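You operate a simulated robot arm through the tools that you are given. There is no shell and no other tool. Be economical: measure what you need, move in short steps, check, and stop when the job is done.

You are at the controls of a simulated two-armed robot. One attempt, no reset.

## Task
Take the cap off the blue tube and lay it down on the middle of the teal banner.

Only the result counts: the job must be done as asked and must still hold three seconds after the hand-in. Knocking over, shifting, dropping, spilling or breaking anything else fails it. Lids that push on must go on centred and level and be pressed home; caps that screw on are set level and turned clockwise until they are tight.

## Robot
Two 7-joint arms with two-finger grippers on one trunk, on a base that drives. Base frame: it is fixed to the floor where the robot stands at the start and does not move with it; the origin is under the middle of the robot, x ahead of it, y to its left, z up; the surface under the hand at the start is at about z = 0.843. Readings come in m, degrees, newtons and seconds.
The left shoulder is at the start at [0.036, 0.165, 1.155], the right one opposite. With the tool pointing down near the work surface each hand reaches from about 0.28 to 0.72 m from the robot's upright axis, wherever it stands, measured 20 degrees to its own side. Payload 2.45 kg a hand.
The TCP of each hand is the grasp point between the finger pads, 0.026 m short of the fingertips. In the tool frame z runs along the fingers and y along their closing line. The gripper opens to 0.096 m. The gripper's body begins 0.069 m behind the TCP.
Orientation is told as [roll, pitch, yaw] about the base's x, y, z axes, in that order, counted from this pose: with the fingers straight down and closing along the base's y, the tool's x points along the base's -x, its y along +y and its z along -z.

## Interface
- The arms move only by the tool jog_arm. It takes "left_rows", "right_rows" or both (then of equal length, played together; a hand with none holds still); each is a list of rows, each a list of 3 entries, a list of its own where there are three numbers: the finger opening in m, from 0 to 0.096, then the shift along the base's x, y, z in m, then the turn, a rotation vector about the base's x, y, z in degrees. In form: [[claw, [dx, dy, dz], [rx, ry, rz]], ...]. A call has 1 to 10 rows; each row is the pose to reach, as a shift and turn from the pose commanded when the call began. A row lasts 0.2 s, in which the tool goes at most 0.05 m and 8.6 degrees; a call with a longer step from one row to the next is refused whole, and so is a gripper value outside its range. Where a pose cannot be reached the arm comes as near as it can. A force on the tool above 40 N (or 10 N above the force at the start of the call, whichever is more), or a blocked arm, ends the call early, and 0.2 s more pass. The fingers move at their own pace and stop on an object; they squeeze with about 29 N. The grip force told is the motor's: it shows also when the fingers shut on nothing. Time passes only in rows, and 0.2 s behind the last, so rows that repeat a pose let the fingers close. The reply holds the time, the measured pose of the TCP, the force on the tool along the base axes, the opening and the grip force, in the units named above and with some noise, with the torque about the TCP (base axes, N m) and any sound that the robot's microphone picked up.
- Cameras (640 x 400 px; columns grow to the right, rows downward): "scene" is now at [0.0908, 0.0333, 1.6344]; the picture's right is [0.40, -0.92, 0.00], its down [-0.73, -0.32, -0.60] and it looks along [0.55, 0.24, -0.80] (base axes); focal length 254 px, centre (320, 200). "left" rides on the left gripper at [0.082, -0.003, -0.098] in its tool frame; the picture's right is [0.04, 1.00, 0.00], its down [-0.73, 0.03, -0.68] and it looks along [-0.68, 0.03, 0.73] (tool axes); focal length 256 px, centre (320, 200). "right" rides on the right gripper at [0.082, 0.003, -0.098] in its tool frame; the picture's right is [-0.04, 1.00, 0.00], its down [-0.73, -0.03, -0.68] and it looks along [-0.68, -0.03, 0.73] (tool axes); focal length 256 px, centre (320, 200).
- grab_frame(camera): a new picture of that camera. It takes no simulated time.
- lift_body(by): slides the trunk up (or, below 0, down) by that many m; the arms and the scene camera ride with it, the base frame stays. It gives what a move gives, with no picture.
- base_move(legs): drives the robot by 1 to 6 legs, each [ahead, left, turn to the left] in m, m and degrees, along the robot's own axes; the way and the turn of a leg run together, so that a leg with both is an arc; at most 1.5 m and 180 degrees a leg. The arms and the cameras ride along, it lands a little off, and it stops where it bumps. It gives what a move gives.
- head_to(pan, tilt): turns the head with the scene camera to pan (to the left, within 120 degrees either way) and tilt (down, from -29 to 69), counted from straight ahead of the robot. It gives what a move gives.
- point_at(camera, pixels): for up to 12 pixels [column, row] of the newest picture of that camera ("zoom" is the newest enlarged one), the place [x, y, z] in the base frame of the surface seen there, good to about 0.003 m, but the place of the scene camera against the robot may be out by one fixed shift of up to 0.012 m in any direction. It takes no simulated time.
- zoom(camera, box): a new picture of the part [left, top, right, bottom] of that camera's present view, enlarged. It takes no simulated time.
- job_done(): hands the job in; it is judged then, once.

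Keep the steps short. Do not move on a guess: measure, check each grasp and each placing, and mend mistakes. In all there are 80 turns and 70 pictures (those below and enlarged ones count). Leave the grippers open and the arms clear of the work at the hand-in unless told otherwise, and finish with a single line.

The tools are called after "Call:" as a command line: name --argument value ..., lists and objects as JSON in quotes. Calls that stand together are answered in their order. jog_arm: Moves the arms, as the interface text tells. Its arguments: {"type":"object","properties":{"left_rows":{"type":"array","items":{"type":"array"}},"right_rows":{"type":"array","items":{"type":"array"}}},"required":[]} The other tools are called the same way: lift_body (by) slides the trunk up or down; base_move (legs) drives the base; head_to (pan, tilt) turns the head that bears the scene camera; grab_frame (camera) takes a picture; point_at (camera, pixels) gives the place of the surface under pixels of a picture; zoom (camera, box) takes an enlarged picture of a part of a camera's view; job_done () hands the job in.

At the start:

```text
clock: 0.0
left_position: [0.3175, 0.4616, 1.2511]
left_tool_rot: [-0.1, 0.0, -0.1]
left_force: [0.3, -0.6, -0.2]
left_wrist_torque: [0.0, 0.02, 0.01]
left_width: 0.096
left_grasp_force: 0.1
right_position: [0.4502, 0.0371, 1.2097]
right_tool_rot: [0.0, 0.2, 0.0]
right_force: [0.4, -0.5, 0.1]
right_wrist_torque: [-0.01, -0.03, 0.0]
right_width: 0.0961
right_grasp_force: 0.1
trunk travel left (down, up): [-0.325, 0.242]
robot x, y, heading: [-0.0013, -0.0035, -0.1]
head pan, tilt: [23.8, 53.1]
```

scene: 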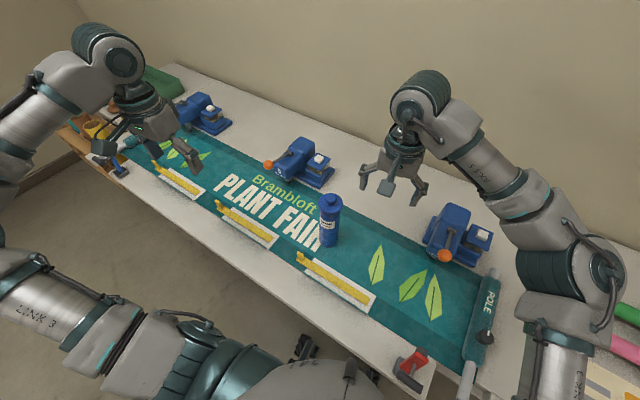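
right: 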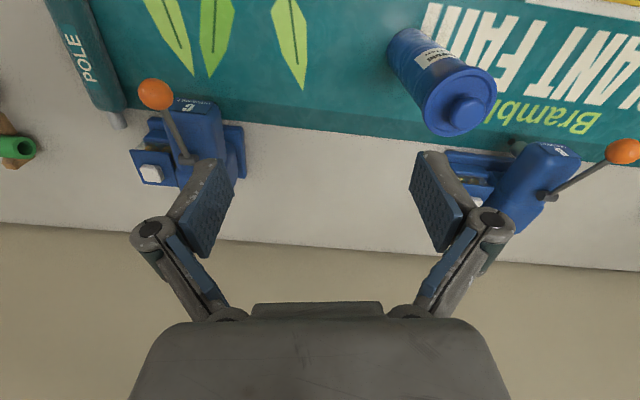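
left: 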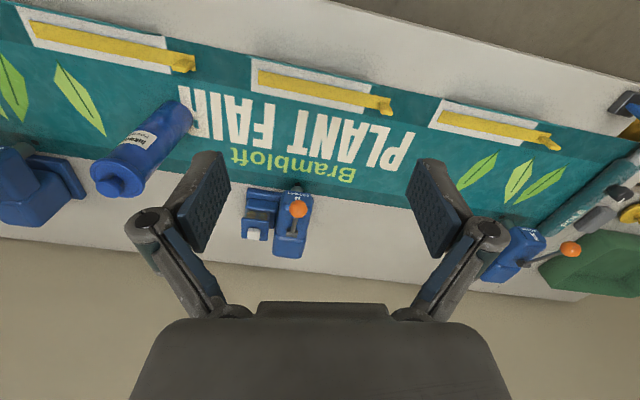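

I see a blue tube with a small-knobbed cap standing on the teal banner. I'll zoom in on it to see the cap and the banner.

Call:
zoom --camera "scene" --box '[270, 160, 390, 260]'

Call:
zoom --camera "right" --box '[370, 10, 530, 150]'

Call:
point_at --camera "scene" --pixels '[[330, 199], [331, 206], [330, 245], [128, 152], [185, 128], [490, 268], [458, 362], [325, 260], [300, 205]]'

Call:
point_at --camera "right" --pixels '[[467, 112], [440, 115], [485, 85], [405, 40]]'

```text
4.00 times, centred on (330, 210) of scene
```

zoom: 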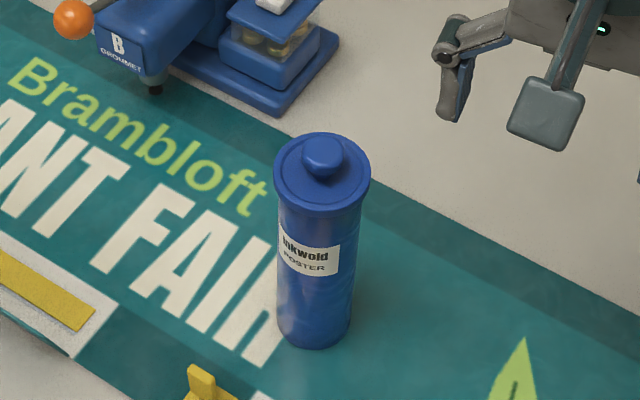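

```text
2.86 times, centred on (450, 80) of right
```

zoom: 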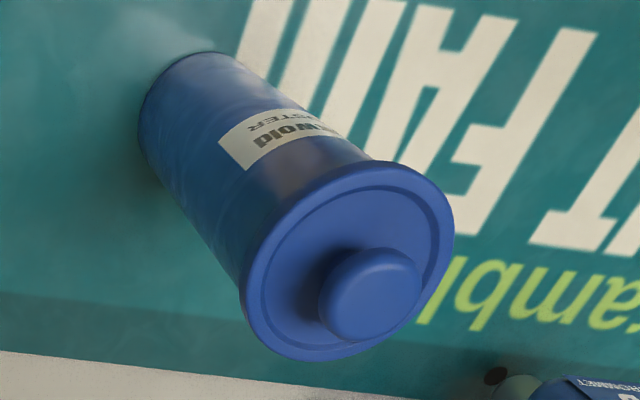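

```text
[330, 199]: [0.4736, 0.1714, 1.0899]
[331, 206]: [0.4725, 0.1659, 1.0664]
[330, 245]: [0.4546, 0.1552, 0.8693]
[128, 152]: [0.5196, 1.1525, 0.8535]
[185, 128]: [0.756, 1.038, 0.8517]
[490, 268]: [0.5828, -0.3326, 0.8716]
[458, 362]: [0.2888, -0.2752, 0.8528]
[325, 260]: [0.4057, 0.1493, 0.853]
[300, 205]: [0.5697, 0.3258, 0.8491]
```

```text
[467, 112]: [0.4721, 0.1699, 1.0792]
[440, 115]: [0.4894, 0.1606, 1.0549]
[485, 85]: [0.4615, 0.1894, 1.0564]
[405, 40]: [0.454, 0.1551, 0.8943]
```

The tube stands at about (0.472, 0.168), its top near z 1.06 and a knob up to about 1.09. Next I'll look left for the whole banner, and zoom on the label and the right end.

Call:
zoom --camera "scene" --box '[310, 185, 350, 225]'

Call:
head_to --pan 45 --tilt 45

Call:
grab_frame --camera "scene"

```text
10.00 times, centred on (330, 205) of scene
```

zoom: 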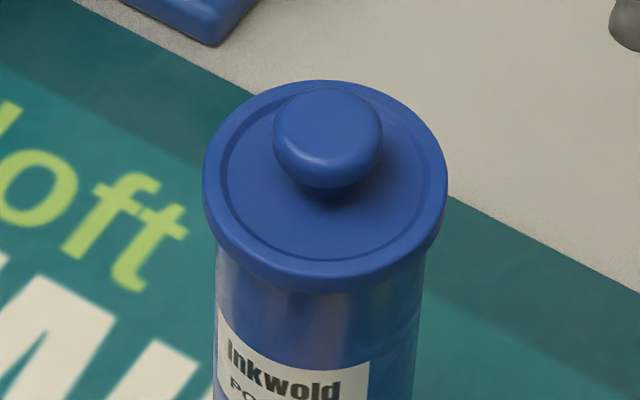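

```text
clock: 0.8
left_position: [0.3149, 0.4608, 1.253]
left_tool_rot: [0.1, -0.2, 0.0]
left_force: [0.5, 0.4, 0.2]
left_wrist_torque: [0.01, -0.04, 0.01]
left_width: 0.0959
left_grasp_force: 0.1
right_position: [0.4483, 0.0343, 1.2114]
right_tool_rot: [0.0, -0.1, 0.0]
right_force: [0.1, 0.1, -0.1]
right_wrist_torque: [-0.02, -0.04, -0.01]
right_width: 0.0965
right_grasp_force: 0.0
trunk travel left (down, up): [-0.325, 0.242]
robot x, y, heading: [0.0023, 0.0028, -0.0]
head pan, tilt: [45.0, 45.0]
```

```text
63 pictures are left
```

scene: 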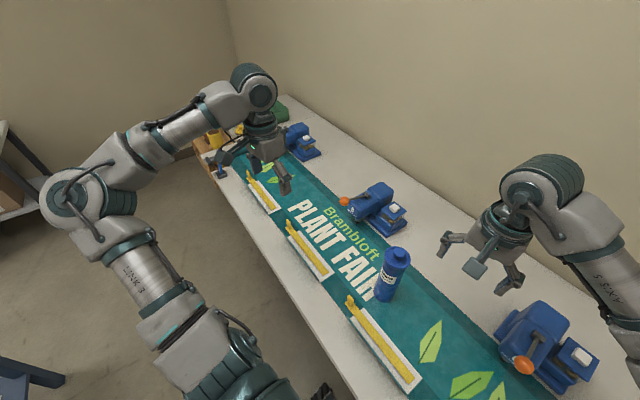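

Now I'll measure the banner's edges, using the left wrist picture for the left end and the right wrist picture for the right end.

Call:
grab_frame --camera "left"

Call:
zoom --camera "left" --box '[440, 60, 640, 300]'

Call:
zoom --camera "scene" --box '[180, 100, 340, 200]'

```text
62 pictures are left
```

left: 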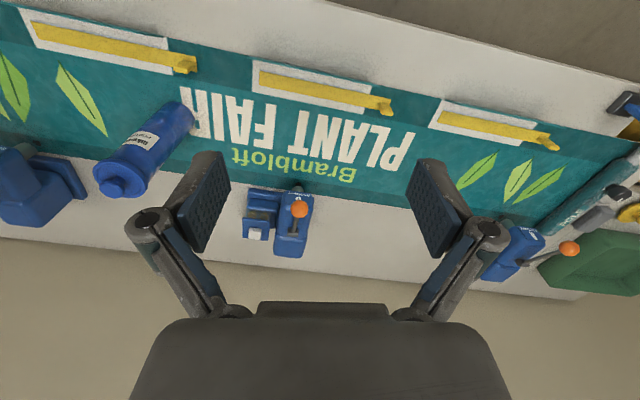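

```text
1.67 times, centred on (540, 180) of left
```

zoom: 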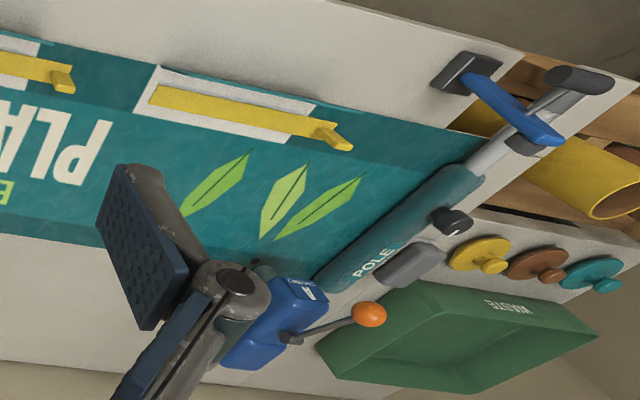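

```text
4.00 times, centred on (260, 150) of scene
```

zoom: 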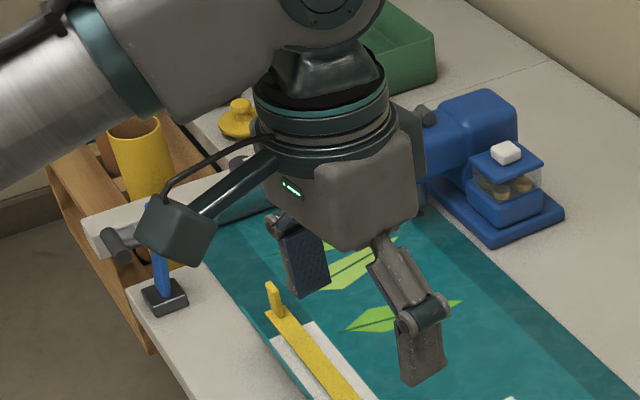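

I'll get the left-end banner corners in the left picture: near corner around (636,142), far one around (541,232). The long edges also need measuring, so I'll sample those too.

Call:
point_at --camera "left" --pixels '[[634, 143], [600, 132], [565, 210], [538, 232], [350, 80], [420, 97], [350, 193], [230, 190], [60, 150], [205, 40]]'

Call:
head_to --pan 5 --tilt 60

Call:
grab_frame --camera "scene"

```text
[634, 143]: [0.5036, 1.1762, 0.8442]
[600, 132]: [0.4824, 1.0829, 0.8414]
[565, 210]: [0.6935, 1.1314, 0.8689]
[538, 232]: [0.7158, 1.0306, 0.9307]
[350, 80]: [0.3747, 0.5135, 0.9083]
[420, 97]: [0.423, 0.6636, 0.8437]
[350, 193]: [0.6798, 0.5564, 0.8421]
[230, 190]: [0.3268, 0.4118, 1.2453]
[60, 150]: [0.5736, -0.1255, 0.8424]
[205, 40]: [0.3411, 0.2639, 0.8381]
```

```text
clock: 1.9
left_position: [0.3142, 0.4599, 1.2524]
left_tool_rot: [0.1, -0.1, 0.0]
left_force: [0.4, -0.1, -0.5]
left_wrist_torque: [-0.02, 0.01, 0.0]
left_width: 0.096
left_grasp_force: 0.0
right_position: [0.449, 0.0346, 1.2116]
right_tool_rot: [0.0, -0.1, 0.0]
right_force: [0.0, -0.2, 0.1]
right_wrist_torque: [0.01, 0.01, 0.01]
right_width: 0.0961
right_grasp_force: 0.1
trunk travel left (down, up): [-0.325, 0.242]
robot x, y, heading: [0.0003, -0.0009, 0.0]
head pan, tilt: [5.0, 60.0]
```

```text
59 pictures are left
```

scene: 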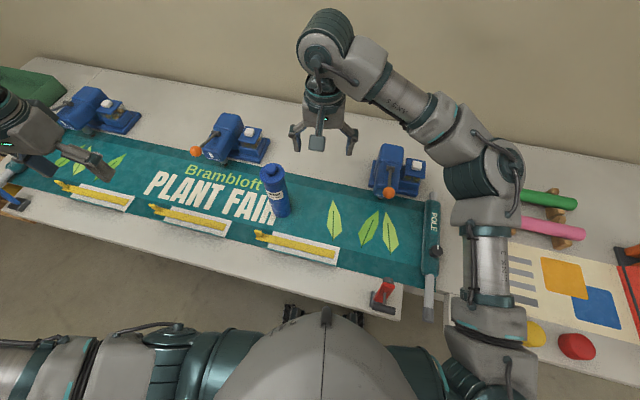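

Here is the right end. I'll measure the banner's right edge corners (428,200) and (420,290), some edge points, and the tube.

Call:
point_at --camera "scene" --pixels '[[424, 199], [418, 288], [423, 245], [300, 266], [350, 185], [274, 170], [330, 250], [110, 210], [160, 150], [20, 176], [215, 235]]'

Call:
zoom --camera "scene" --box '[90, 120, 310, 260]'

```text
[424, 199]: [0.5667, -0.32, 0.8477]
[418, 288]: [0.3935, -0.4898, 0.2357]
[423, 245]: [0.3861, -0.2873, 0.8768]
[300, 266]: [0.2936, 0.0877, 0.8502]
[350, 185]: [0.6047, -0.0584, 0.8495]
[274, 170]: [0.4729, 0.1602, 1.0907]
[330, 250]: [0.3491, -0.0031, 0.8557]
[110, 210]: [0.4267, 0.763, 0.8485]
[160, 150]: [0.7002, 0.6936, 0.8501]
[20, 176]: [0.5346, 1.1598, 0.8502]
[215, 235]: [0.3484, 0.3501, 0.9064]
```

```text
2.86 times, centred on (200, 190) of scene
```

zoom: 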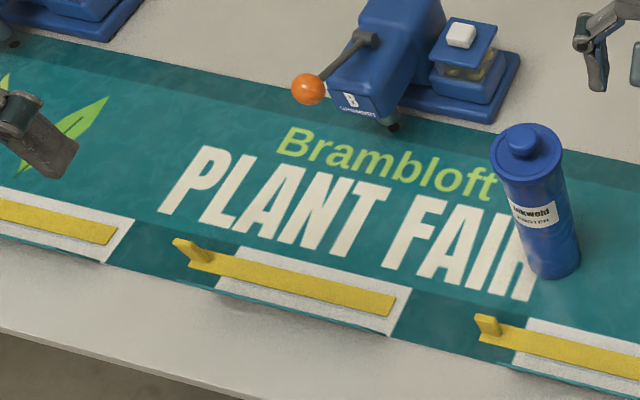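

I'll take a fresh right wrist view for the right end in the hand's own calibration, and check the text's centre in the zoom.

Call:
point_at --camera "zoom" --pixels '[[392, 215], [385, 240], [165, 210], [532, 300], [277, 150], [497, 195], [105, 97]]'

Call:
grab_frame --camera "right"

Call:
point_at --camera "right" --pixels '[[103, 10], [125, 100], [112, 50], [330, 135], [467, 112], [300, 80]]'

```text
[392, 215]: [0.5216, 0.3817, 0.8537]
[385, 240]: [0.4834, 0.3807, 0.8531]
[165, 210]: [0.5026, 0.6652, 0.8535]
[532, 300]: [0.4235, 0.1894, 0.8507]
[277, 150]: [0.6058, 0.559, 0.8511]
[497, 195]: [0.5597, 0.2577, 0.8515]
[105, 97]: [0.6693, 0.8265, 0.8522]
```

```text
57 pictures are left
```

right: 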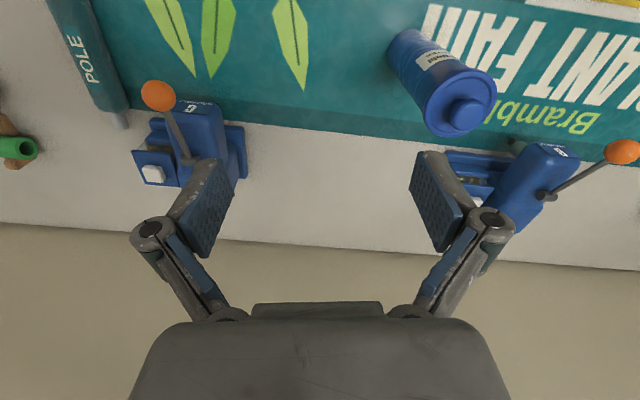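

```text
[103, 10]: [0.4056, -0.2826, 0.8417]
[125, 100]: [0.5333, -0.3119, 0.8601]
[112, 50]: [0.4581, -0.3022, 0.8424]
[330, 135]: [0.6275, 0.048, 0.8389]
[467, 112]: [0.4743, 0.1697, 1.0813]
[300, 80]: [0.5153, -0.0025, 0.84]
```

Readings agree that the banner's middle (halfway between the long edges and on the lettering's centre line) is near (0.525, 0.42). The cap may be a tight fit, so I'll steady the tube with the right hand and pull the knob with the left. First step: pull the right hand back and tilt it towards horizontal, clear of the tube.

Call:
jog_arm --right_rows '[[0.096, [-0.005, -0.03, 0], [0, -8, 0]], [0.096, [-0.01, -0.06, 0], [0, -16, 0]], [0.096, [-0.02, -0.09, 0], [0, -24, 0]], [0.096, [-0.03, -0.11, 0], [0, -32, 0]], [0.096, [-0.04, -0.12, -0.01], [0, -40, 0]], [0.096, [-0.04, -0.12, -0.02], [0, -48, 0]], [0.096, [-0.04, -0.12, -0.03], [0, -56, 0]], [0.096, [-0.04, -0.12, -0.04], [0, -64, 0]]]'

```text
clock: 3.7
left_position: [0.315, 0.46, 1.2535]
left_tool_rot: [0.1, -0.1, 0.0]
left_force: [-0.7, 0.2, 0.4]
left_wrist_torque: [-0.03, 0.02, 0.01]
left_width: 0.0962
left_grasp_force: 0.0
right_position: [0.4112, -0.0837, 1.1721]
right_tool_rot: [0.2, -64.2, 0.0]
right_force: [-0.3, 0.0, 0.2]
right_wrist_torque: [-0.01, -0.01, 0.04]
right_width: 0.0961
right_grasp_force: 0.0
right hand out of reach, approached as far as the arm can: row 8
trunk travel left (down, up): [-0.325, 0.242]
robot x, y, heading: [-0.0018, 0.0008, 0.1]
head pan, tilt: [5.0, 60.0]
```

It's tilted as asked, with row 8 at the edge of reach. Next I'll turn it 64 degrees to the left so it points at the tube.

Call:
jog_arm --right_rows '[[0.096, [0, 0, 0], [0, 0, 8]], [0.096, [0, 0, 0], [0, 0, 16]], [0.096, [0, 0, -0.01], [0, 0, 24]], [0.096, [0, 0, -0.02], [0, 0, 32]], [0.096, [0, 0, -0.03], [0, 0, 40]], [0.096, [0, 0, -0.04], [0, 0, 48]], [0.096, [0, 0, -0.05], [0, 0, 56]], [0.096, [0, 0, -0.06], [0, 0, 64]]]'

Call:
grab_frame --camera "right"

Call:
grab_frame --camera "scene"

```text
clock: 5.5
left_position: [0.317, 0.4591, 1.2532]
left_tool_rot: [0.1, 0.0, 0.0]
left_force: [-0.1, -0.2, 0.3]
left_wrist_torque: [-0.01, -0.01, 0.01]
left_width: 0.0961
left_grasp_force: 0.1
right_position: [0.4119, -0.0842, 1.1126]
right_tool_rot: [0.4, -64.2, 63.9]
right_force: [0.3, 0.0, 0.1]
right_wrist_torque: [-0.03, 0.03, 0.02]
right_width: 0.0959
right_grasp_force: 0.0
right hand out of reach, approached as far as the arm can: row 1, 2, 3, 4, 5
trunk travel left (down, up): [-0.325, 0.242]
robot x, y, heading: [0.001, -0.0016, 0.0]
head pan, tilt: [5.0, 60.0]
```

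```text
56 pictures are left
```

right: 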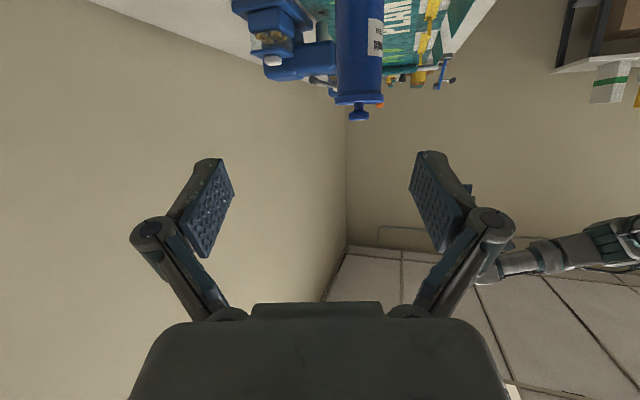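

```text
55 pictures are left
```

scene: 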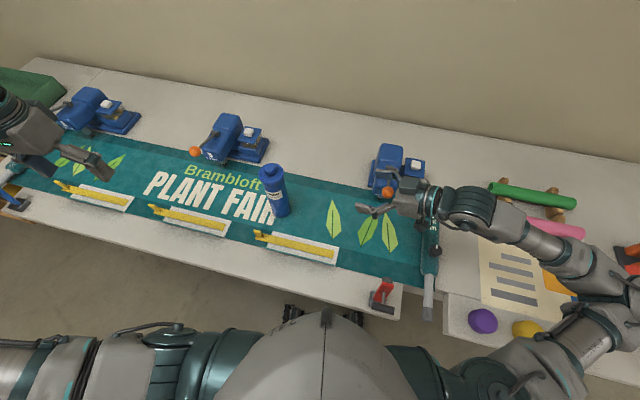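

The hand points at the tube: cap at (358,100), body edges near columns 336 and 382. I'll zoom in to measure the axis and the cap.

Call:
zoom --camera "right" --box '[310, 0, 410, 130]'

Call:
point_at --camera "right" --pixels '[[358, 113], [360, 103], [360, 94], [360, 50], [340, 50], [380, 50], [360, 10], [358, 107]]'

```text
3.08 times, centred on (360, 65) of right
```

zoom: 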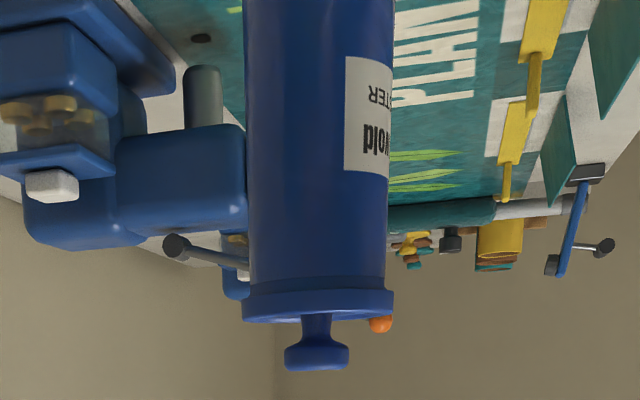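

```text
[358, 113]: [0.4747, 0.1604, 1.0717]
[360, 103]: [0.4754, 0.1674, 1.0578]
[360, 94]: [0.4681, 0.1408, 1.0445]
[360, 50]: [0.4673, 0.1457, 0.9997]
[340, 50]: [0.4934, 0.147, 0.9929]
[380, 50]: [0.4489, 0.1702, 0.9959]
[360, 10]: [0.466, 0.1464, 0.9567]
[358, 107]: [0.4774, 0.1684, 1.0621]
```

The tube's axis is at about (0.475, 0.172), body about 58 mm wide, cap plate top about z 1.055, mushroom knob up to about 1.078. I'll move the right hand to a spot 0.15 m short of it, at grip height.

Call:
jog_arm --right_rows '[[0.096, [0, 0.02, -0.03], [0, 0, 0]], [0.096, [0, 0.04, -0.06], [0, 0, 0]], [0.096, [0, 0.07, -0.09], [0, 0, 0]], [0.096, [-0.003, 0.1, -0.11], [0, 0, 0]], [0.096, [-0.003, 0.121, -0.12], [0, 0, 0]], [0.096, [-0.003, 0.121, -0.12], [0, 0, 0]]]'

Call:
grab_frame --camera "right"

```text
clock: 6.9
left_position: [0.3146, 0.4602, 1.2523]
left_tool_rot: [0.1, -0.1, 0.0]
left_force: [-0.8, -0.3, 0.4]
left_wrist_torque: [0.01, 0.0, -0.04]
left_width: 0.0958
left_grasp_force: 0.0
right_position: [0.4079, 0.0378, 0.9932]
right_tool_rot: [0.2, -64.0, 63.9]
right_force: [0.0, 0.5, -1.3]
right_wrist_torque: [0.0, 0.03, -0.04]
right_width: 0.0959
right_grasp_force: 0.1
trunk travel left (down, up): [-0.325, 0.242]
robot x, y, heading: [0.0017, -0.0004, -0.0]
head pan, tilt: [5.0, 60.0]
```

```text
53 pictures are left
```

right: 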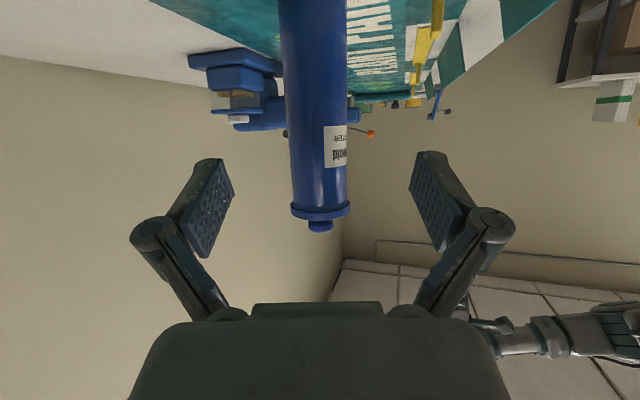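

It's well lined up. I'll measure the body again here before closing in.

Call:
point_at --camera "right" --pixels '[[317, 130], [293, 130], [342, 125], [317, 160], [295, 160], [345, 175], [320, 206], [320, 224], [300, 100], [340, 100], [325, 228]]'

```text
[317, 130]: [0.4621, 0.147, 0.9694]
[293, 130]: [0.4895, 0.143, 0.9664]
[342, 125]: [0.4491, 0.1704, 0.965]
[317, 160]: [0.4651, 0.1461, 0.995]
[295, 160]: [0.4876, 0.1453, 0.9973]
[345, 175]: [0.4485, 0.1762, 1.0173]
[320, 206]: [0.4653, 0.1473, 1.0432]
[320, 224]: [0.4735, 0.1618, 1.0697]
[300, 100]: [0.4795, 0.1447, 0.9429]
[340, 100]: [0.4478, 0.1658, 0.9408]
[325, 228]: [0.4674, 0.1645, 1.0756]
```

The body's circle fits centre (0.476, 0.172) with radius 0.029. I'll advance the open fingers around it: shift (0.068, 0.134, 0).

Call:
jog_arm --right_rows '[[0.096, [0.014, 0.026, 0], [0, 0, 0]], [0.096, [0.028, 0.054, 0], [0, 0, 0]], [0.096, [0.041, 0.08, 0], [0, 0, 0]], [0.096, [0.054, 0.107, 0], [0, 0, 0]], [0.096, [0.068, 0.134, 0], [0, 0, 0]], [0.096, [0.068, 0.134, 0], [0, 0, 0]]]'

Call:
grab_frame --camera "right"

```text
clock: 8.3
left_position: [0.3143, 0.4609, 1.2528]
left_tool_rot: [0.1, 0.0, 0.0]
left_force: [0.8, -0.2, 0.2]
left_wrist_torque: [-0.02, 0.02, 0.01]
left_width: 0.0962
left_grasp_force: 0.0
right_position: [0.476, 0.1732, 0.9916]
right_tool_rot: [0.2, -64.1, 64.1]
right_force: [-0.9, -0.3, -0.1]
right_wrist_torque: [0.0, -0.03, 0.02]
right_width: 0.0962
right_grasp_force: 0.1
trunk travel left (down, up): [-0.325, 0.242]
robot x, y, heading: [-0.0049, -0.0003, 0.2]
head pan, tilt: [5.0, 60.0]
```

```text
52 pictures are left
```

right: 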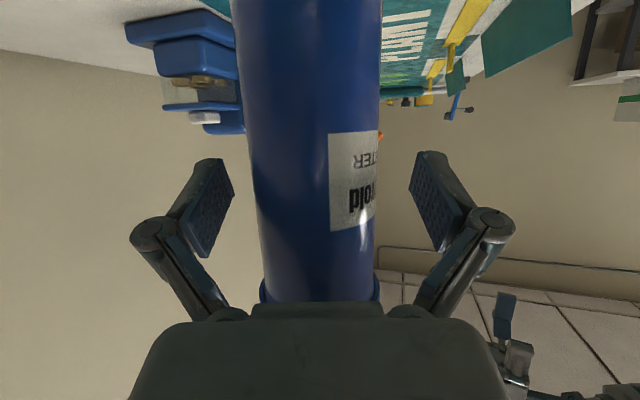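

At fingertip level the tube's edges are at columns 253 and 378, so it sits about 2 mm left of the hand's centre. I'll correct by (0.002, -0.001) and then close.

Call:
jog_arm --right_rows '[[0.096, [0.002, -0.001, 0], [0, 0, 0]], [0.08, [0.002, -0.001, 0], [0, 0, 0]], [0.07, [0.002, -0.001, 0], [0, 0, 0]], [0.064, [0.002, -0.001, 0], [0, 0, 0]], [0.061, [0.002, -0.001, 0], [0, 0, 0]]]'

Call:
zoom --camera "right" --box '[200, 100, 440, 300]'

```text
clock: 9.5
left_position: [0.3156, 0.4601, 1.2536]
left_tool_rot: [0.1, 0.0, 0.0]
left_force: [-0.3, 0.2, 0.2]
left_wrist_torque: [0.03, -0.01, -0.03]
left_width: 0.096
left_grasp_force: 0.0
right_position: [0.4772, 0.1702, 0.9928]
right_tool_rot: [0.2, -64.2, 63.9]
right_force: [-1.2, -1.1, 0.7]
right_wrist_torque: [-0.09, 0.03, -0.03]
right_width: 0.062
right_grasp_force: 17.0
trunk travel left (down, up): [-0.325, 0.242]
robot x, y, heading: [0.0014, 0.0025, 0.0]
head pan, tilt: [5.0, 60.0]
```

```text
2.00 times, centred on (320, 200) of right
```

zoom: 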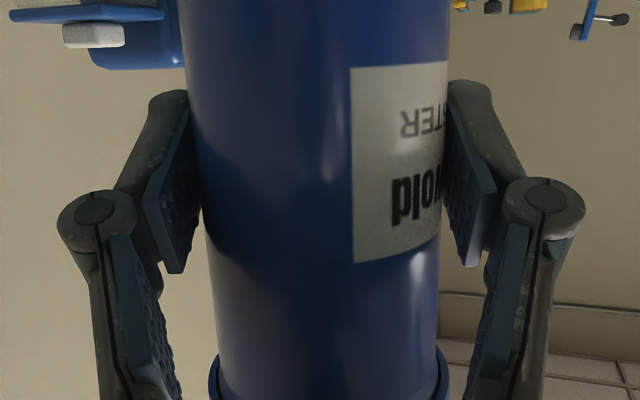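

Contact is made at 0.062 m with little side force. I'll firm up the grip.

Call:
jog_arm --right_rows '[[0.055, [0, 0, 0], [0, 0, 0]], [0.05, [0, 0, 0], [0, 0, 0]], [0.05, [0, 0, 0], [0, 0, 0]]]'

Call:
zoom --camera "scene" --box '[220, 120, 340, 230]'

Call:
point_at --camera "scene" --pixels '[[272, 167], [272, 172], [195, 151]]'

```text
clock: 10.3
left_position: [0.3153, 0.4607, 1.2525]
left_tool_rot: [0.1, -0.1, 0.0]
left_force: [0.2, -0.1, 0.8]
left_wrist_torque: [0.0, 0.0, 0.0]
left_width: 0.0961
left_grasp_force: 0.1
right_position: [0.4768, 0.1704, 0.9922]
right_tool_rot: [0.2, -64.1, 63.9]
right_force: [-1.5, -0.9, 0.8]
right_wrist_torque: [-0.03, 0.05, -0.03]
right_width: 0.0615
right_grasp_force: 28.8
trunk travel left (down, up): [-0.325, 0.242]
robot x, y, heading: [0.0, -0.0013, -0.1]
head pan, tilt: [5.0, 60.0]
```

```text
3.64 times, centred on (280, 175) of scene
```

zoom: 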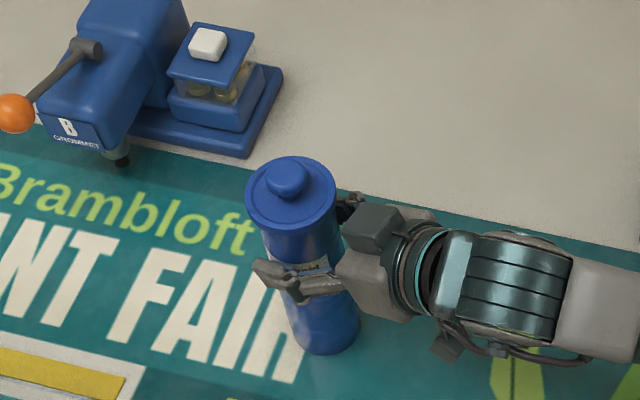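

```text
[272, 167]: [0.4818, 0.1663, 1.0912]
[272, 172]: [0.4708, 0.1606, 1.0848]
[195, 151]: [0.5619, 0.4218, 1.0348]
```

The tube is held firmly (28.8 N, 0.0615 m) and hasn't moved. The press B handle ball at about (0.562, 0.422, 1.03) overhangs the banner's middle, so I'll lean the left hand back about 25 degrees to keep it clear when placing. Now I'll bring it over the knob at z 1.17.

Call:
jog_arm --left_rows '[[0.096, [0.016, -0.029, 0], [0, -3, 0]], [0.096, [0.032, -0.058, 0], [0, -6, 0]], [0.09, [0.048, -0.087, 0], [0, -9, 0]], [0.08, [0.064, -0.116, 0], [0, -12, 0]], [0.07, [0.08, -0.145, 0], [0, -15, 0]], [0.07, [0.096, -0.174, -0.02], [0, -18, 0]], [0.07, [0.112, -0.203, -0.04], [0, -20, 0]], [0.07, [0.128, -0.232, -0.06], [0, -22, 0]], [0.07, [0.144, -0.261, -0.07], [0, -24, 0]], [0.07, [0.161, -0.29, -0.08], [0, -25, 0]]]'

Call:
grab_frame --camera "left"

```text
clock: 12.5
left_position: [0.4761, 0.1685, 1.1732]
left_tool_rot: [0.1, -25.0, 0.0]
left_force: [-0.4, 0.4, -0.2]
left_wrist_torque: [0.04, -0.01, 0.01]
left_width: 0.0701
left_grasp_force: 0.0
right_position: [0.4797, 0.1689, 0.9915]
right_tool_rot: [0.4, -64.1, 63.9]
right_force: [-0.6, 2.5, 1.1]
right_wrist_torque: [0.16, -0.07, 0.0]
right_width: 0.0616
right_grasp_force: 29.1
trunk travel left (down, up): [-0.325, 0.242]
robot x, y, heading: [-0.0006, -0.001, -0.1]
head pan, tilt: [5.0, 60.0]
```

```text
49 pictures are left
```

left: 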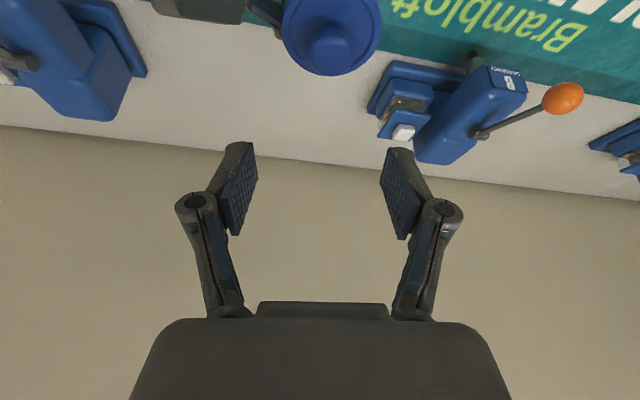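

The cap is at (331,35) and its knob at (331,48) in this view. I'll measure them and the orange ball with this camera.

Call:
zoom --camera "left" --box '[270, 0, 400, 90]'

Call:
point_at --camera "left" --pixels '[[331, 45], [331, 60], [312, 48], [350, 48], [331, 8], [290, 30], [374, 30], [563, 97], [300, 55], [362, 55], [352, 10]]'

```text
4.44 times, centred on (335, 45) of left
```

zoom: 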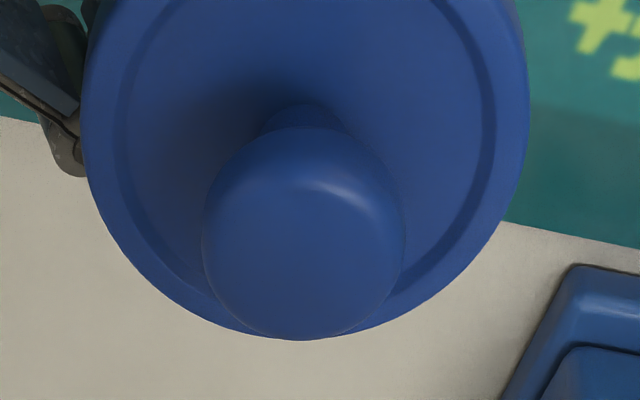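

```text
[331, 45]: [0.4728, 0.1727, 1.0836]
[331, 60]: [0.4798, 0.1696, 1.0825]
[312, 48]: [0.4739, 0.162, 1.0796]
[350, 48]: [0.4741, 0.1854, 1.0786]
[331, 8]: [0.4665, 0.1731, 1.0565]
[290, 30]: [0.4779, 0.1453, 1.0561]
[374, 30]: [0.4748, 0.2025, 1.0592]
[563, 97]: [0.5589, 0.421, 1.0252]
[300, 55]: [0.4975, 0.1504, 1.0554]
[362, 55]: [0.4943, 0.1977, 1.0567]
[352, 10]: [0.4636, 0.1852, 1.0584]
```

The knob centre is (0.475, 0.1735), its top z 1.083, and the plate z 1.057. I'll lower to TCP z about 1.091, slightly back in x because of the lean.

Call:
jog_arm --left_rows '[[0.07, [-0.0065, 0.005, -0.02], [0, 0, 0]], [0.07, [-0.0065, 0.005, -0.045], [0, 0, 0]], [0.07, [-0.0065, 0.005, -0.065], [0, 0, 0]], [0.07, [-0.0065, 0.005, -0.077], [0, 0, 0]], [0.07, [-0.0065, 0.005, -0.082], [0, 0, 0]]]'

Call:
zoom --camera "left" --box '[200, 80, 440, 300]'

```text
clock: 13.7
left_position: [0.4693, 0.1747, 1.0902]
left_tool_rot: [0.2, -25.2, 0.0]
left_force: [-0.4, -0.3, -0.8]
left_wrist_torque: [-0.02, 0.0, 0.0]
left_width: 0.0698
left_grasp_force: 0.0
right_position: [0.4778, 0.1711, 0.9927]
right_tool_rot: [0.2, -64.2, 64.0]
right_force: [0.5, -0.7, 2.2]
right_wrist_torque: [-0.07, -0.17, 0.01]
right_width: 0.0615
right_grasp_force: 28.8
trunk travel left (down, up): [-0.325, 0.242]
robot x, y, heading: [-0.0027, -0.0031, 0.3]
head pan, tilt: [5.0, 60.0]
```

```text
1.82 times, centred on (320, 190) of left
```

zoom: 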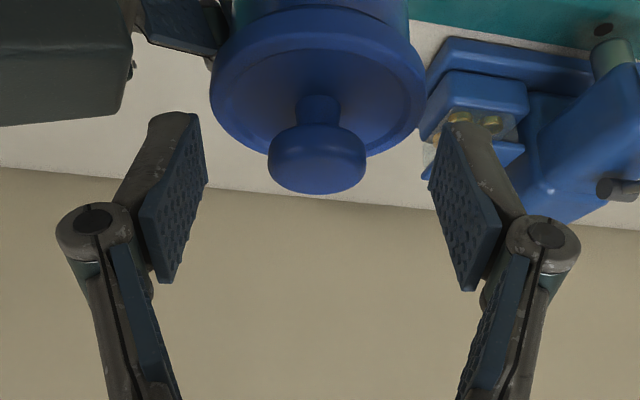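

The knob sits centred between the pads (zoom column 318). I'll close the left fingers on it.

Call:
jog_arm --left_rows '[[0.05, [0, 0, 0], [0, 0, 0]], [0.035, [0, 0, 0], [0, 0, 0]], [0.025, [0, 0, 0], [0, 0, 0]], [0.015, [0, 0, 0], [0, 0, 0]], [0.015, [0, 0, 0], [0, 0, 0]]]'

Call:
zoom --camera "left" --box '[200, 80, 440, 300]'

```text
clock: 14.9
left_position: [0.4708, 0.1745, 1.091]
left_tool_rot: [0.1, -25.1, 0.0]
left_force: [-0.2, -0.1, -0.7]
left_wrist_torque: [0.01, -0.05, -0.04]
left_width: 0.0273
left_grasp_force: 28.6
right_position: [0.4785, 0.1706, 0.9916]
right_tool_rot: [0.2, -64.2, 64.0]
right_force: [-1.3, -1.3, 1.5]
right_wrist_torque: [0.03, -0.09, -0.01]
right_width: 0.0616
right_grasp_force: 29.2
trunk travel left (down, up): [-0.325, 0.242]
robot x, y, heading: [0.004, 0.0034, -0.1]
head pan, tilt: [5.0, 60.0]
heard: snap
```

```text
1.82 times, centred on (320, 190) of left
```

zoom: 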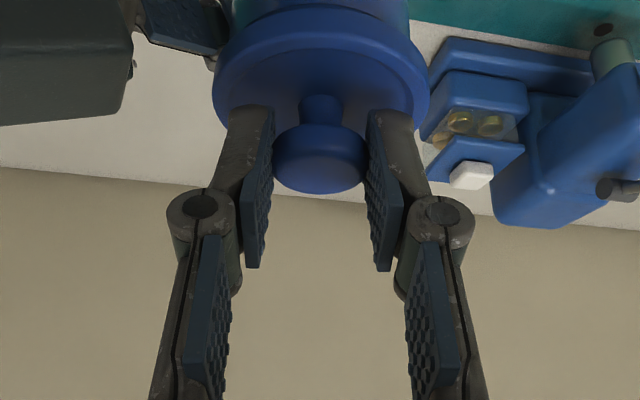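

The knob is held at 0.0273 m with 28.6 N, and a snap was heard. Now I'll pull straight up in small steps and watch the forces on both hands.

Call:
jog_arm --left_rows '[[0.015, [0, 0, 0.001], [0, 0, 0]], [0.015, [0, 0, 0.002], [0, 0, 0]], [0.015, [0, 0, 0.004], [0, 0, 0]], [0.015, [0, 0, 0.006], [0, 0, 0]]]'

Call:
zoom --camera "left" --box '[200, 80, 440, 300]'

```text
clock: 15.9
left_position: [0.4707, 0.1753, 1.0979]
left_tool_rot: [0.2, -25.2, 0.0]
left_force: [-0.1, 0.1, 0.0]
left_wrist_torque: [0.0, 0.0, -0.04]
left_width: 0.0274
left_grasp_force: 29.3
right_position: [0.478, 0.172, 0.9918]
right_tool_rot: [0.3, -64.1, 63.9]
right_force: [-0.2, 0.3, 1.5]
right_wrist_torque: [-0.02, -0.07, -0.01]
right_width: 0.0616
right_grasp_force: 28.8
trunk travel left (down, up): [-0.325, 0.242]
robot x, y, heading: [-0.0001, 0.0015, -0.1]
head pan, tilt: [5.0, 60.0]
```

```text
1.82 times, centred on (320, 190) of left
```

zoom: 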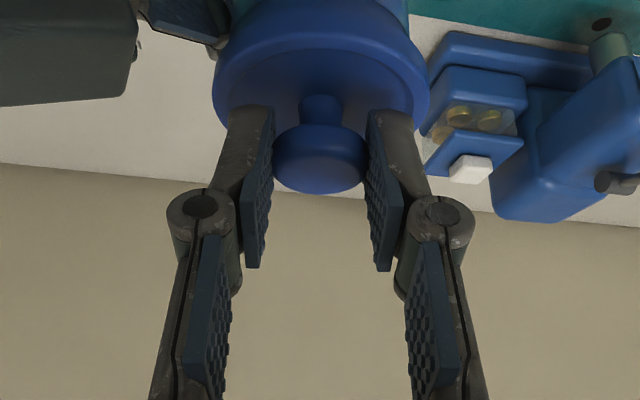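

The cap rose 6 mm with the hand, with no resistance. I'll lift it clear by another 8 cm.

Call:
jog_arm --left_rows '[[0.015, [0, 0, 0.01], [0, 0, 0]], [0.015, [0, 0, 0.025], [0, 0, 0]], [0.015, [0, 0, 0.045], [0, 0, 0]], [0.015, [0, 0, 0.065], [0, 0, 0]], [0.015, [0, 0, 0.085], [0, 0, 0]]]'

Call:
grab_frame --camera "left"

Call:
zoom --camera "scene" --box '[200, 80, 360, 230]'

```text
clock: 17.1
left_position: [0.4684, 0.1742, 1.183]
left_tool_rot: [0.0, -25.1, 0.0]
left_force: [1.2, 0.2, -0.1]
left_wrist_torque: [-0.01, 0.0, -0.01]
left_width: 0.0276
left_grasp_force: 29.3
right_position: [0.4771, 0.1702, 0.9923]
right_tool_rot: [0.2, -64.1, 64.0]
right_force: [-1.4, -0.3, 2.0]
right_wrist_torque: [-0.05, 0.02, -0.08]
right_width: 0.0616
right_grasp_force: 28.9
trunk travel left (down, up): [-0.325, 0.242]
robot x, y, heading: [0.0022, -0.0032, 0.2]
head pan, tilt: [5.0, 60.0]
```

```text
44 pictures are left
```

left: 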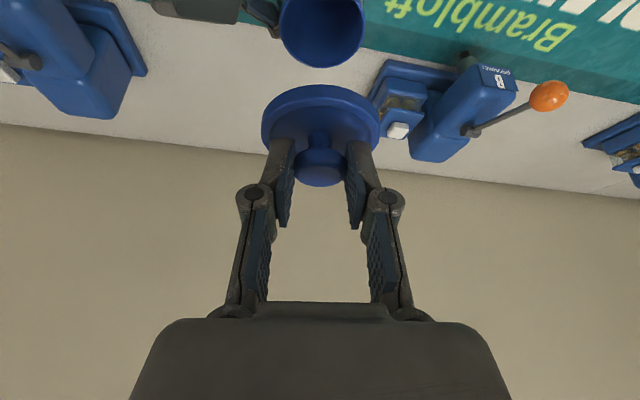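

```text
2.67 times, centred on (280, 155) of scene
```

zoom: 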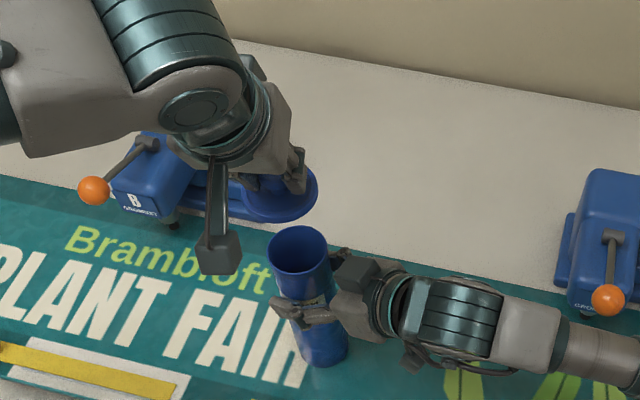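

The cap is off, level in the fingers, and the tube still stands open in the right hand. I'll carry the cap left at this height to y 0.421, keeping x back near 0.475 so it can come down clear of the orange ball.

Call:
jog_arm --left_rows '[[0.015, [0.001, 0.03, 0], [0, 0, 0]], [0.015, [0.002, 0.065, 0], [0, 0, 0]], [0.015, [0.003, 0.105, 0], [0, 0, 0]], [0.015, [0.004, 0.145, 0], [0, 0, 0]], [0.015, [0.004, 0.185, 0], [0, 0, 0]], [0.015, [0.004, 0.22, 0], [0, 0, 0]], [0.015, [0.004, 0.247, 0], [0, 0, 0]], [0.015, [0.004, 0.247, 0], [0, 0, 0]]]'

Call:
grab_frame --camera "left"

Call:
grab_frame --camera "scene"

```text
clock: 18.9
left_position: [0.4736, 0.4214, 1.1824]
left_tool_rot: [0.1, -25.1, 0.0]
left_force: [0.5, 0.5, -0.5]
left_wrist_torque: [-0.03, -0.01, -0.02]
left_width: 0.0273
left_grasp_force: 29.4
right_position: [0.4767, 0.1707, 0.9916]
right_tool_rot: [0.2, -64.1, 64.1]
right_force: [1.5, 1.2, 1.4]
right_wrist_torque: [0.05, -0.16, 0.01]
right_width: 0.0616
right_grasp_force: 29.2
trunk travel left (down, up): [-0.325, 0.242]
robot x, y, heading: [0.001, -0.0019, -0.1]
head pan, tilt: [5.0, 60.0]
```

```text
42 pictures are left
```

left: 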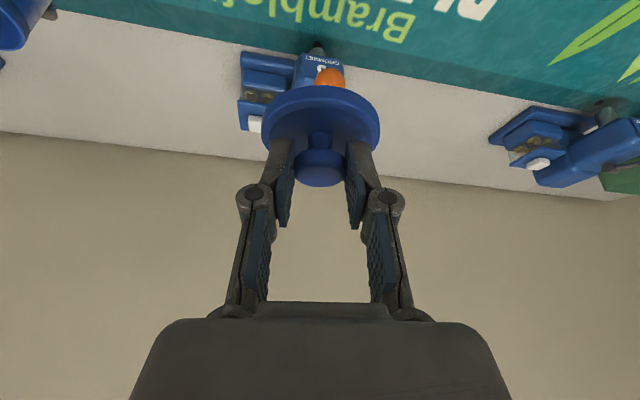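

```text
41 pictures are left
```

scene: 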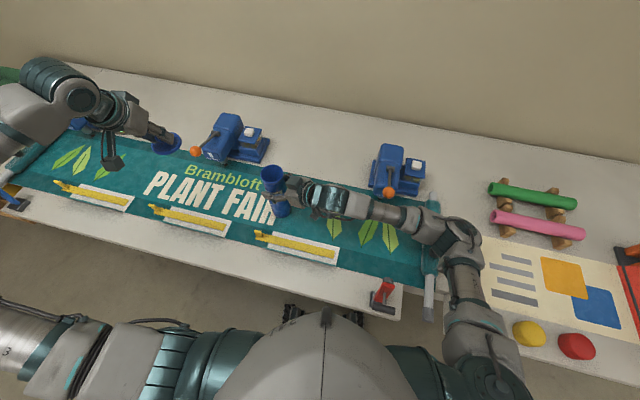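

This view shows the banner's middle clearly. I'll zoom in to refine its edges before lowering.

Call:
zoom --camera "scene" --box '[100, 120, 300, 260]'

```text
2.86 times, centred on (200, 190) of scene
```

zoom: 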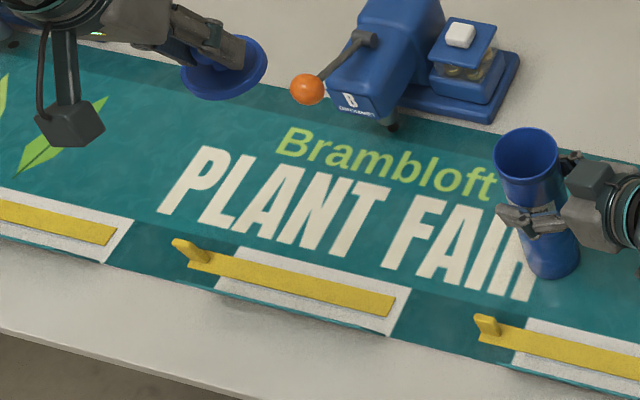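

Now I'll point at clean spots along the near and far edges in this zoom, along with the pole ends of the lettering.

Call:
point_at --camera "zoom" --pixels '[[110, 262], [200, 288], [400, 335], [500, 362], [80, 42], [150, 60], [285, 92], [440, 122], [260, 255], [300, 290], [300, 275]]'

```text
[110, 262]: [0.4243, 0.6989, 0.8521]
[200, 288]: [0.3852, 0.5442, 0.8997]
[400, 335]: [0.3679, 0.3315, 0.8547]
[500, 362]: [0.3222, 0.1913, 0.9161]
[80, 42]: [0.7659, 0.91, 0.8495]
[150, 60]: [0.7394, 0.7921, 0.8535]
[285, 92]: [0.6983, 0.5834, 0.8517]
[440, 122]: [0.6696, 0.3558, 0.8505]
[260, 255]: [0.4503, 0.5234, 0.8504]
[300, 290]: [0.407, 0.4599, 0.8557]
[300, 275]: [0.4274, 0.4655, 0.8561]
```

The middle comes out at (0.526, 0.424). I'll descend at the present x (cap edge about 3 cm from the ball) to TCP z 0.95.

Call:
jog_arm --left_rows '[[0.015, [-0.003, 0.004, -0.035], [0, 0, 0]], [0.015, [-0.003, 0.004, -0.07], [0, 0, 0]], [0.015, [-0.003, 0.004, -0.105], [0, 0, 0]], [0.015, [-0.003, 0.004, -0.14], [0, 0, 0]], [0.015, [-0.003, 0.004, -0.175], [0, 0, 0]], [0.015, [-0.003, 0.004, -0.21], [0, 0, 0]], [0.015, [-0.003, 0.004, -0.235], [0, 0, 0]], [0.015, [-0.003, 0.004, -0.235], [0, 0, 0]]]'

Call:
grab_frame --camera "left"

Call:
zoom --camera "scene" --box '[100, 100, 300, 240]'

```text
clock: 20.7
left_position: [0.4706, 0.4272, 0.9465]
left_tool_rot: [0.0, -25.0, 0.0]
left_force: [0.0, 0.1, -0.3]
left_wrist_torque: [-0.02, 0.03, -0.01]
left_width: 0.0274
left_grasp_force: 29.3
right_position: [0.4774, 0.1705, 0.9923]
right_tool_rot: [0.2, -64.1, 64.1]
right_force: [-0.3, -0.8, 1.7]
right_wrist_torque: [0.06, -0.09, 0.01]
right_width: 0.0617
right_grasp_force: 29.3
trunk travel left (down, up): [-0.325, 0.242]
robot x, y, heading: [-0.0007, -0.0002, 0.0]
head pan, tilt: [5.0, 60.0]
```

```text
39 pictures are left
```

left: 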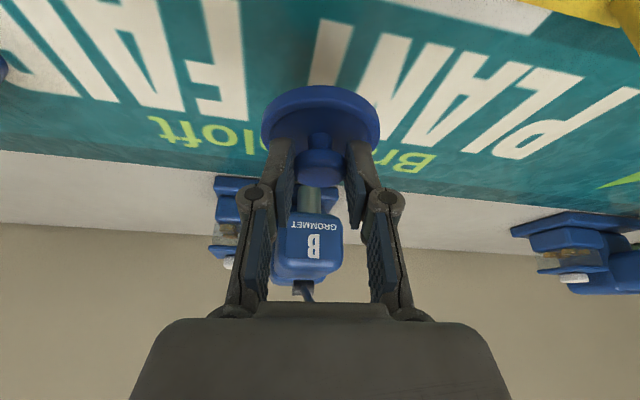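

```text
2.86 times, centred on (200, 170) of scene
```

zoom: 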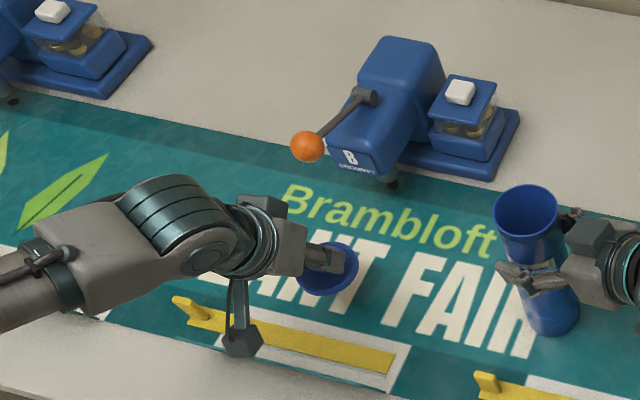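

All clear. I'll go forward 0.05 m while lowering to about z 0.905, under the ball.

Call:
jog_arm --left_rows '[[0.015, [0.008, -0.001, -0.015], [0, 0, 0]], [0.015, [0.02, -0.002, -0.03], [0, 0, 0]], [0.015, [0.035, -0.002, -0.038], [0, 0, 0]], [0.015, [0.05, -0.002, -0.04], [0, 0, 0]], [0.015, [0.05, -0.002, -0.04], [0, 0, 0]]]'

Call:
zoom --camera "scene" --box '[140, 110, 300, 240]'

```text
clock: 21.9
left_position: [0.5195, 0.4242, 0.906]
left_tool_rot: [0.0, -25.1, 0.1]
left_force: [-0.5, 0.5, -0.6]
left_wrist_torque: [0.0, 0.0, -0.02]
left_width: 0.0275
left_grasp_force: 28.8
right_position: [0.4772, 0.1711, 0.9912]
right_tool_rot: [0.1, -64.0, 64.0]
right_force: [-0.1, -0.4, 1.9]
right_wrist_torque: [0.08, -0.04, 0.02]
right_width: 0.0618
right_grasp_force: 29.0
trunk travel left (down, up): [-0.325, 0.242]
robot x, y, heading: [0.0044, -0.0016, 0.1]
head pan, tilt: [5.0, 60.0]
```

```text
3.08 times, centred on (220, 175) of scene
```

zoom: 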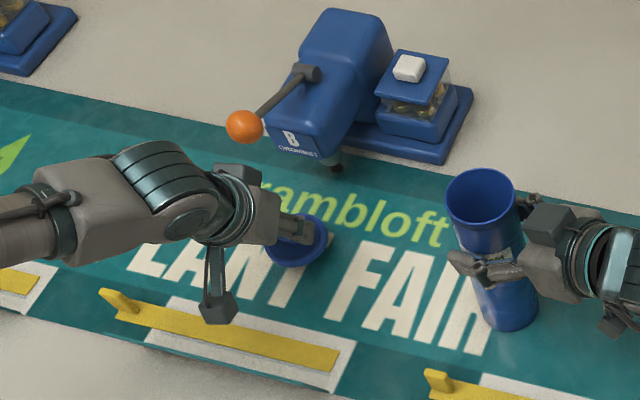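

It's positioned. I'll lower in 2 mm steps and watch for contact.

Call:
jog_arm --left_rows '[[0.015, [0.001, 0, -0.004], [0, 0, 0]], [0.015, [0.001, 0, -0.008], [0, 0, 0]], [0.015, [0.001, 0, -0.011], [0, 0, 0]], [0.015, [0.001, 0, -0.013], [0, 0, 0]], [0.015, [0.001, 0, -0.013], [0, 0, 0]]]'

Call:
grab_frame --camera "left"

```text
clock: 23.1
left_position: [0.5206, 0.4244, 0.8926]
left_tool_rot: [0.0, -25.0, 0.0]
left_force: [0.3, 0.4, -0.9]
left_wrist_torque: [-0.02, 0.01, 0.03]
left_width: 0.0276
left_grasp_force: 29.2
right_position: [0.4777, 0.1704, 0.9928]
right_tool_rot: [0.2, -64.1, 63.8]
right_force: [-0.2, 0.5, 1.8]
right_wrist_torque: [0.02, -0.07, -0.04]
right_width: 0.0616
right_grasp_force: 28.5
trunk travel left (down, up): [-0.325, 0.242]
robot x, y, heading: [-0.0008, -0.0004, 0.2]
head pan, tilt: [5.0, 60.0]
```

```text
36 pictures are left
```

left: 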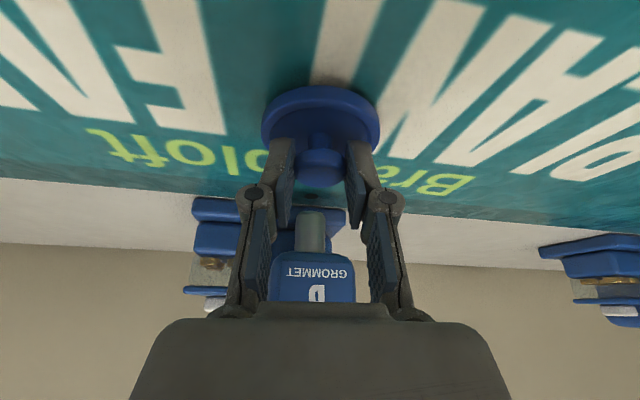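

No contact yet. I'll keep going down in 1 mm steps.

Call:
jog_arm --left_rows '[[0.015, [0, 0, -0.001], [0, 0, 0]], [0.015, [0, 0, -0.002], [0, 0, 0]], [0.015, [0, 0, -0.003], [0, 0, 0]], [0.015, [0, 0, -0.003], [0, 0, 0]]]'

```text
clock: 24.1
left_position: [0.5219, 0.4244, 0.891]
left_tool_rot: [0.1, -25.1, 0.0]
left_force: [0.1, 0.8, -0.3]
left_wrist_torque: [0.01, -0.01, -0.01]
left_width: 0.0275
left_grasp_force: 28.7
right_position: [0.4776, 0.1713, 0.9915]
right_tool_rot: [0.2, -64.1, 63.8]
right_force: [-1.1, 0.3, 1.0]
right_wrist_torque: [-0.01, -0.08, -0.01]
right_width: 0.0616
right_grasp_force: 28.6
trunk travel left (down, up): [-0.325, 0.242]
robot x, y, heading: [-0.0015, -0.0028, -0.1]
head pan, tilt: [5.0, 60.0]
```

Call:
jog_arm --left_rows '[[0.015, [0, 0, -0.001], [0, 0, 0]], [0.015, [0, 0, -0.002], [0, 0, 0]], [0.015, [0, 0, -0.003], [0, 0, 0]], [0.015, [0, 0, -0.003], [0, 0, 0]]]'

Call:
zoom --camera "left" --box '[240, 60, 400, 200]'

```text
clock: 25.1
left_position: [0.5222, 0.423, 0.8883]
left_tool_rot: [0.0, -25.0, 0.0]
left_force: [-0.2, 0.5, 0.6]
left_wrist_torque: [-0.01, -0.01, 0.05]
left_width: 0.0273
left_grasp_force: 29.0
right_position: [0.4767, 0.1699, 0.9928]
right_tool_rot: [0.2, -64.1, 63.8]
right_force: [0.0, -0.6, 1.7]
right_wrist_torque: [-0.03, -0.11, -0.02]
right_width: 0.0616
right_grasp_force: 29.0
trunk travel left (down, up): [-0.325, 0.242]
robot x, y, heading: [0.0018, 0.0022, -0.2]
head pan, tilt: [5.0, 60.0]
```

```text
2.86 times, centred on (320, 130) of left
```

zoom: 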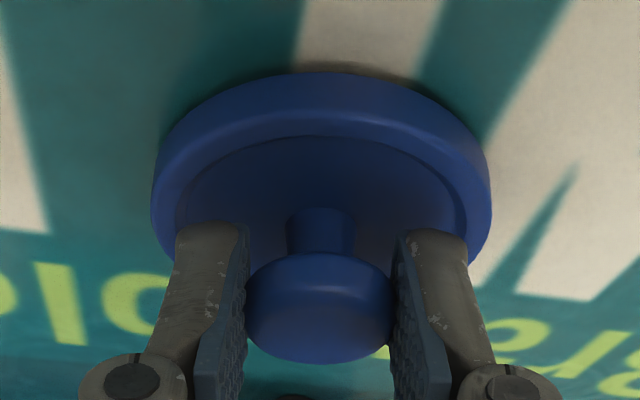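

There's a contact shadow right under the rim but still no clear force. I'll go down a bit more.

Call:
jog_arm --left_rows '[[0.015, [0, 0, -0.001], [0, 0, 0]], [0.015, [0, 0, -0.002], [0, 0, 0]], [0.015, [0, 0, -0.002], [0, 0, 0]]]'

```text
clock: 25.9
left_position: [0.5225, 0.424, 0.8856]
left_tool_rot: [0.0, -25.1, -0.1]
left_force: [-0.3, 0.1, -0.8]
left_wrist_torque: [0.01, 0.0, 0.04]
left_width: 0.0275
left_grasp_force: 29.0
right_position: [0.4777, 0.1697, 0.9913]
right_tool_rot: [0.2, -64.1, 63.8]
right_force: [-0.7, -0.1, 0.4]
right_wrist_torque: [0.0, -0.09, -0.02]
right_width: 0.0616
right_grasp_force: 29.2
trunk travel left (down, up): [-0.325, 0.242]
robot x, y, heading: [-0.0005, -0.0007, 0.0]
head pan, tilt: [5.0, 60.0]
```

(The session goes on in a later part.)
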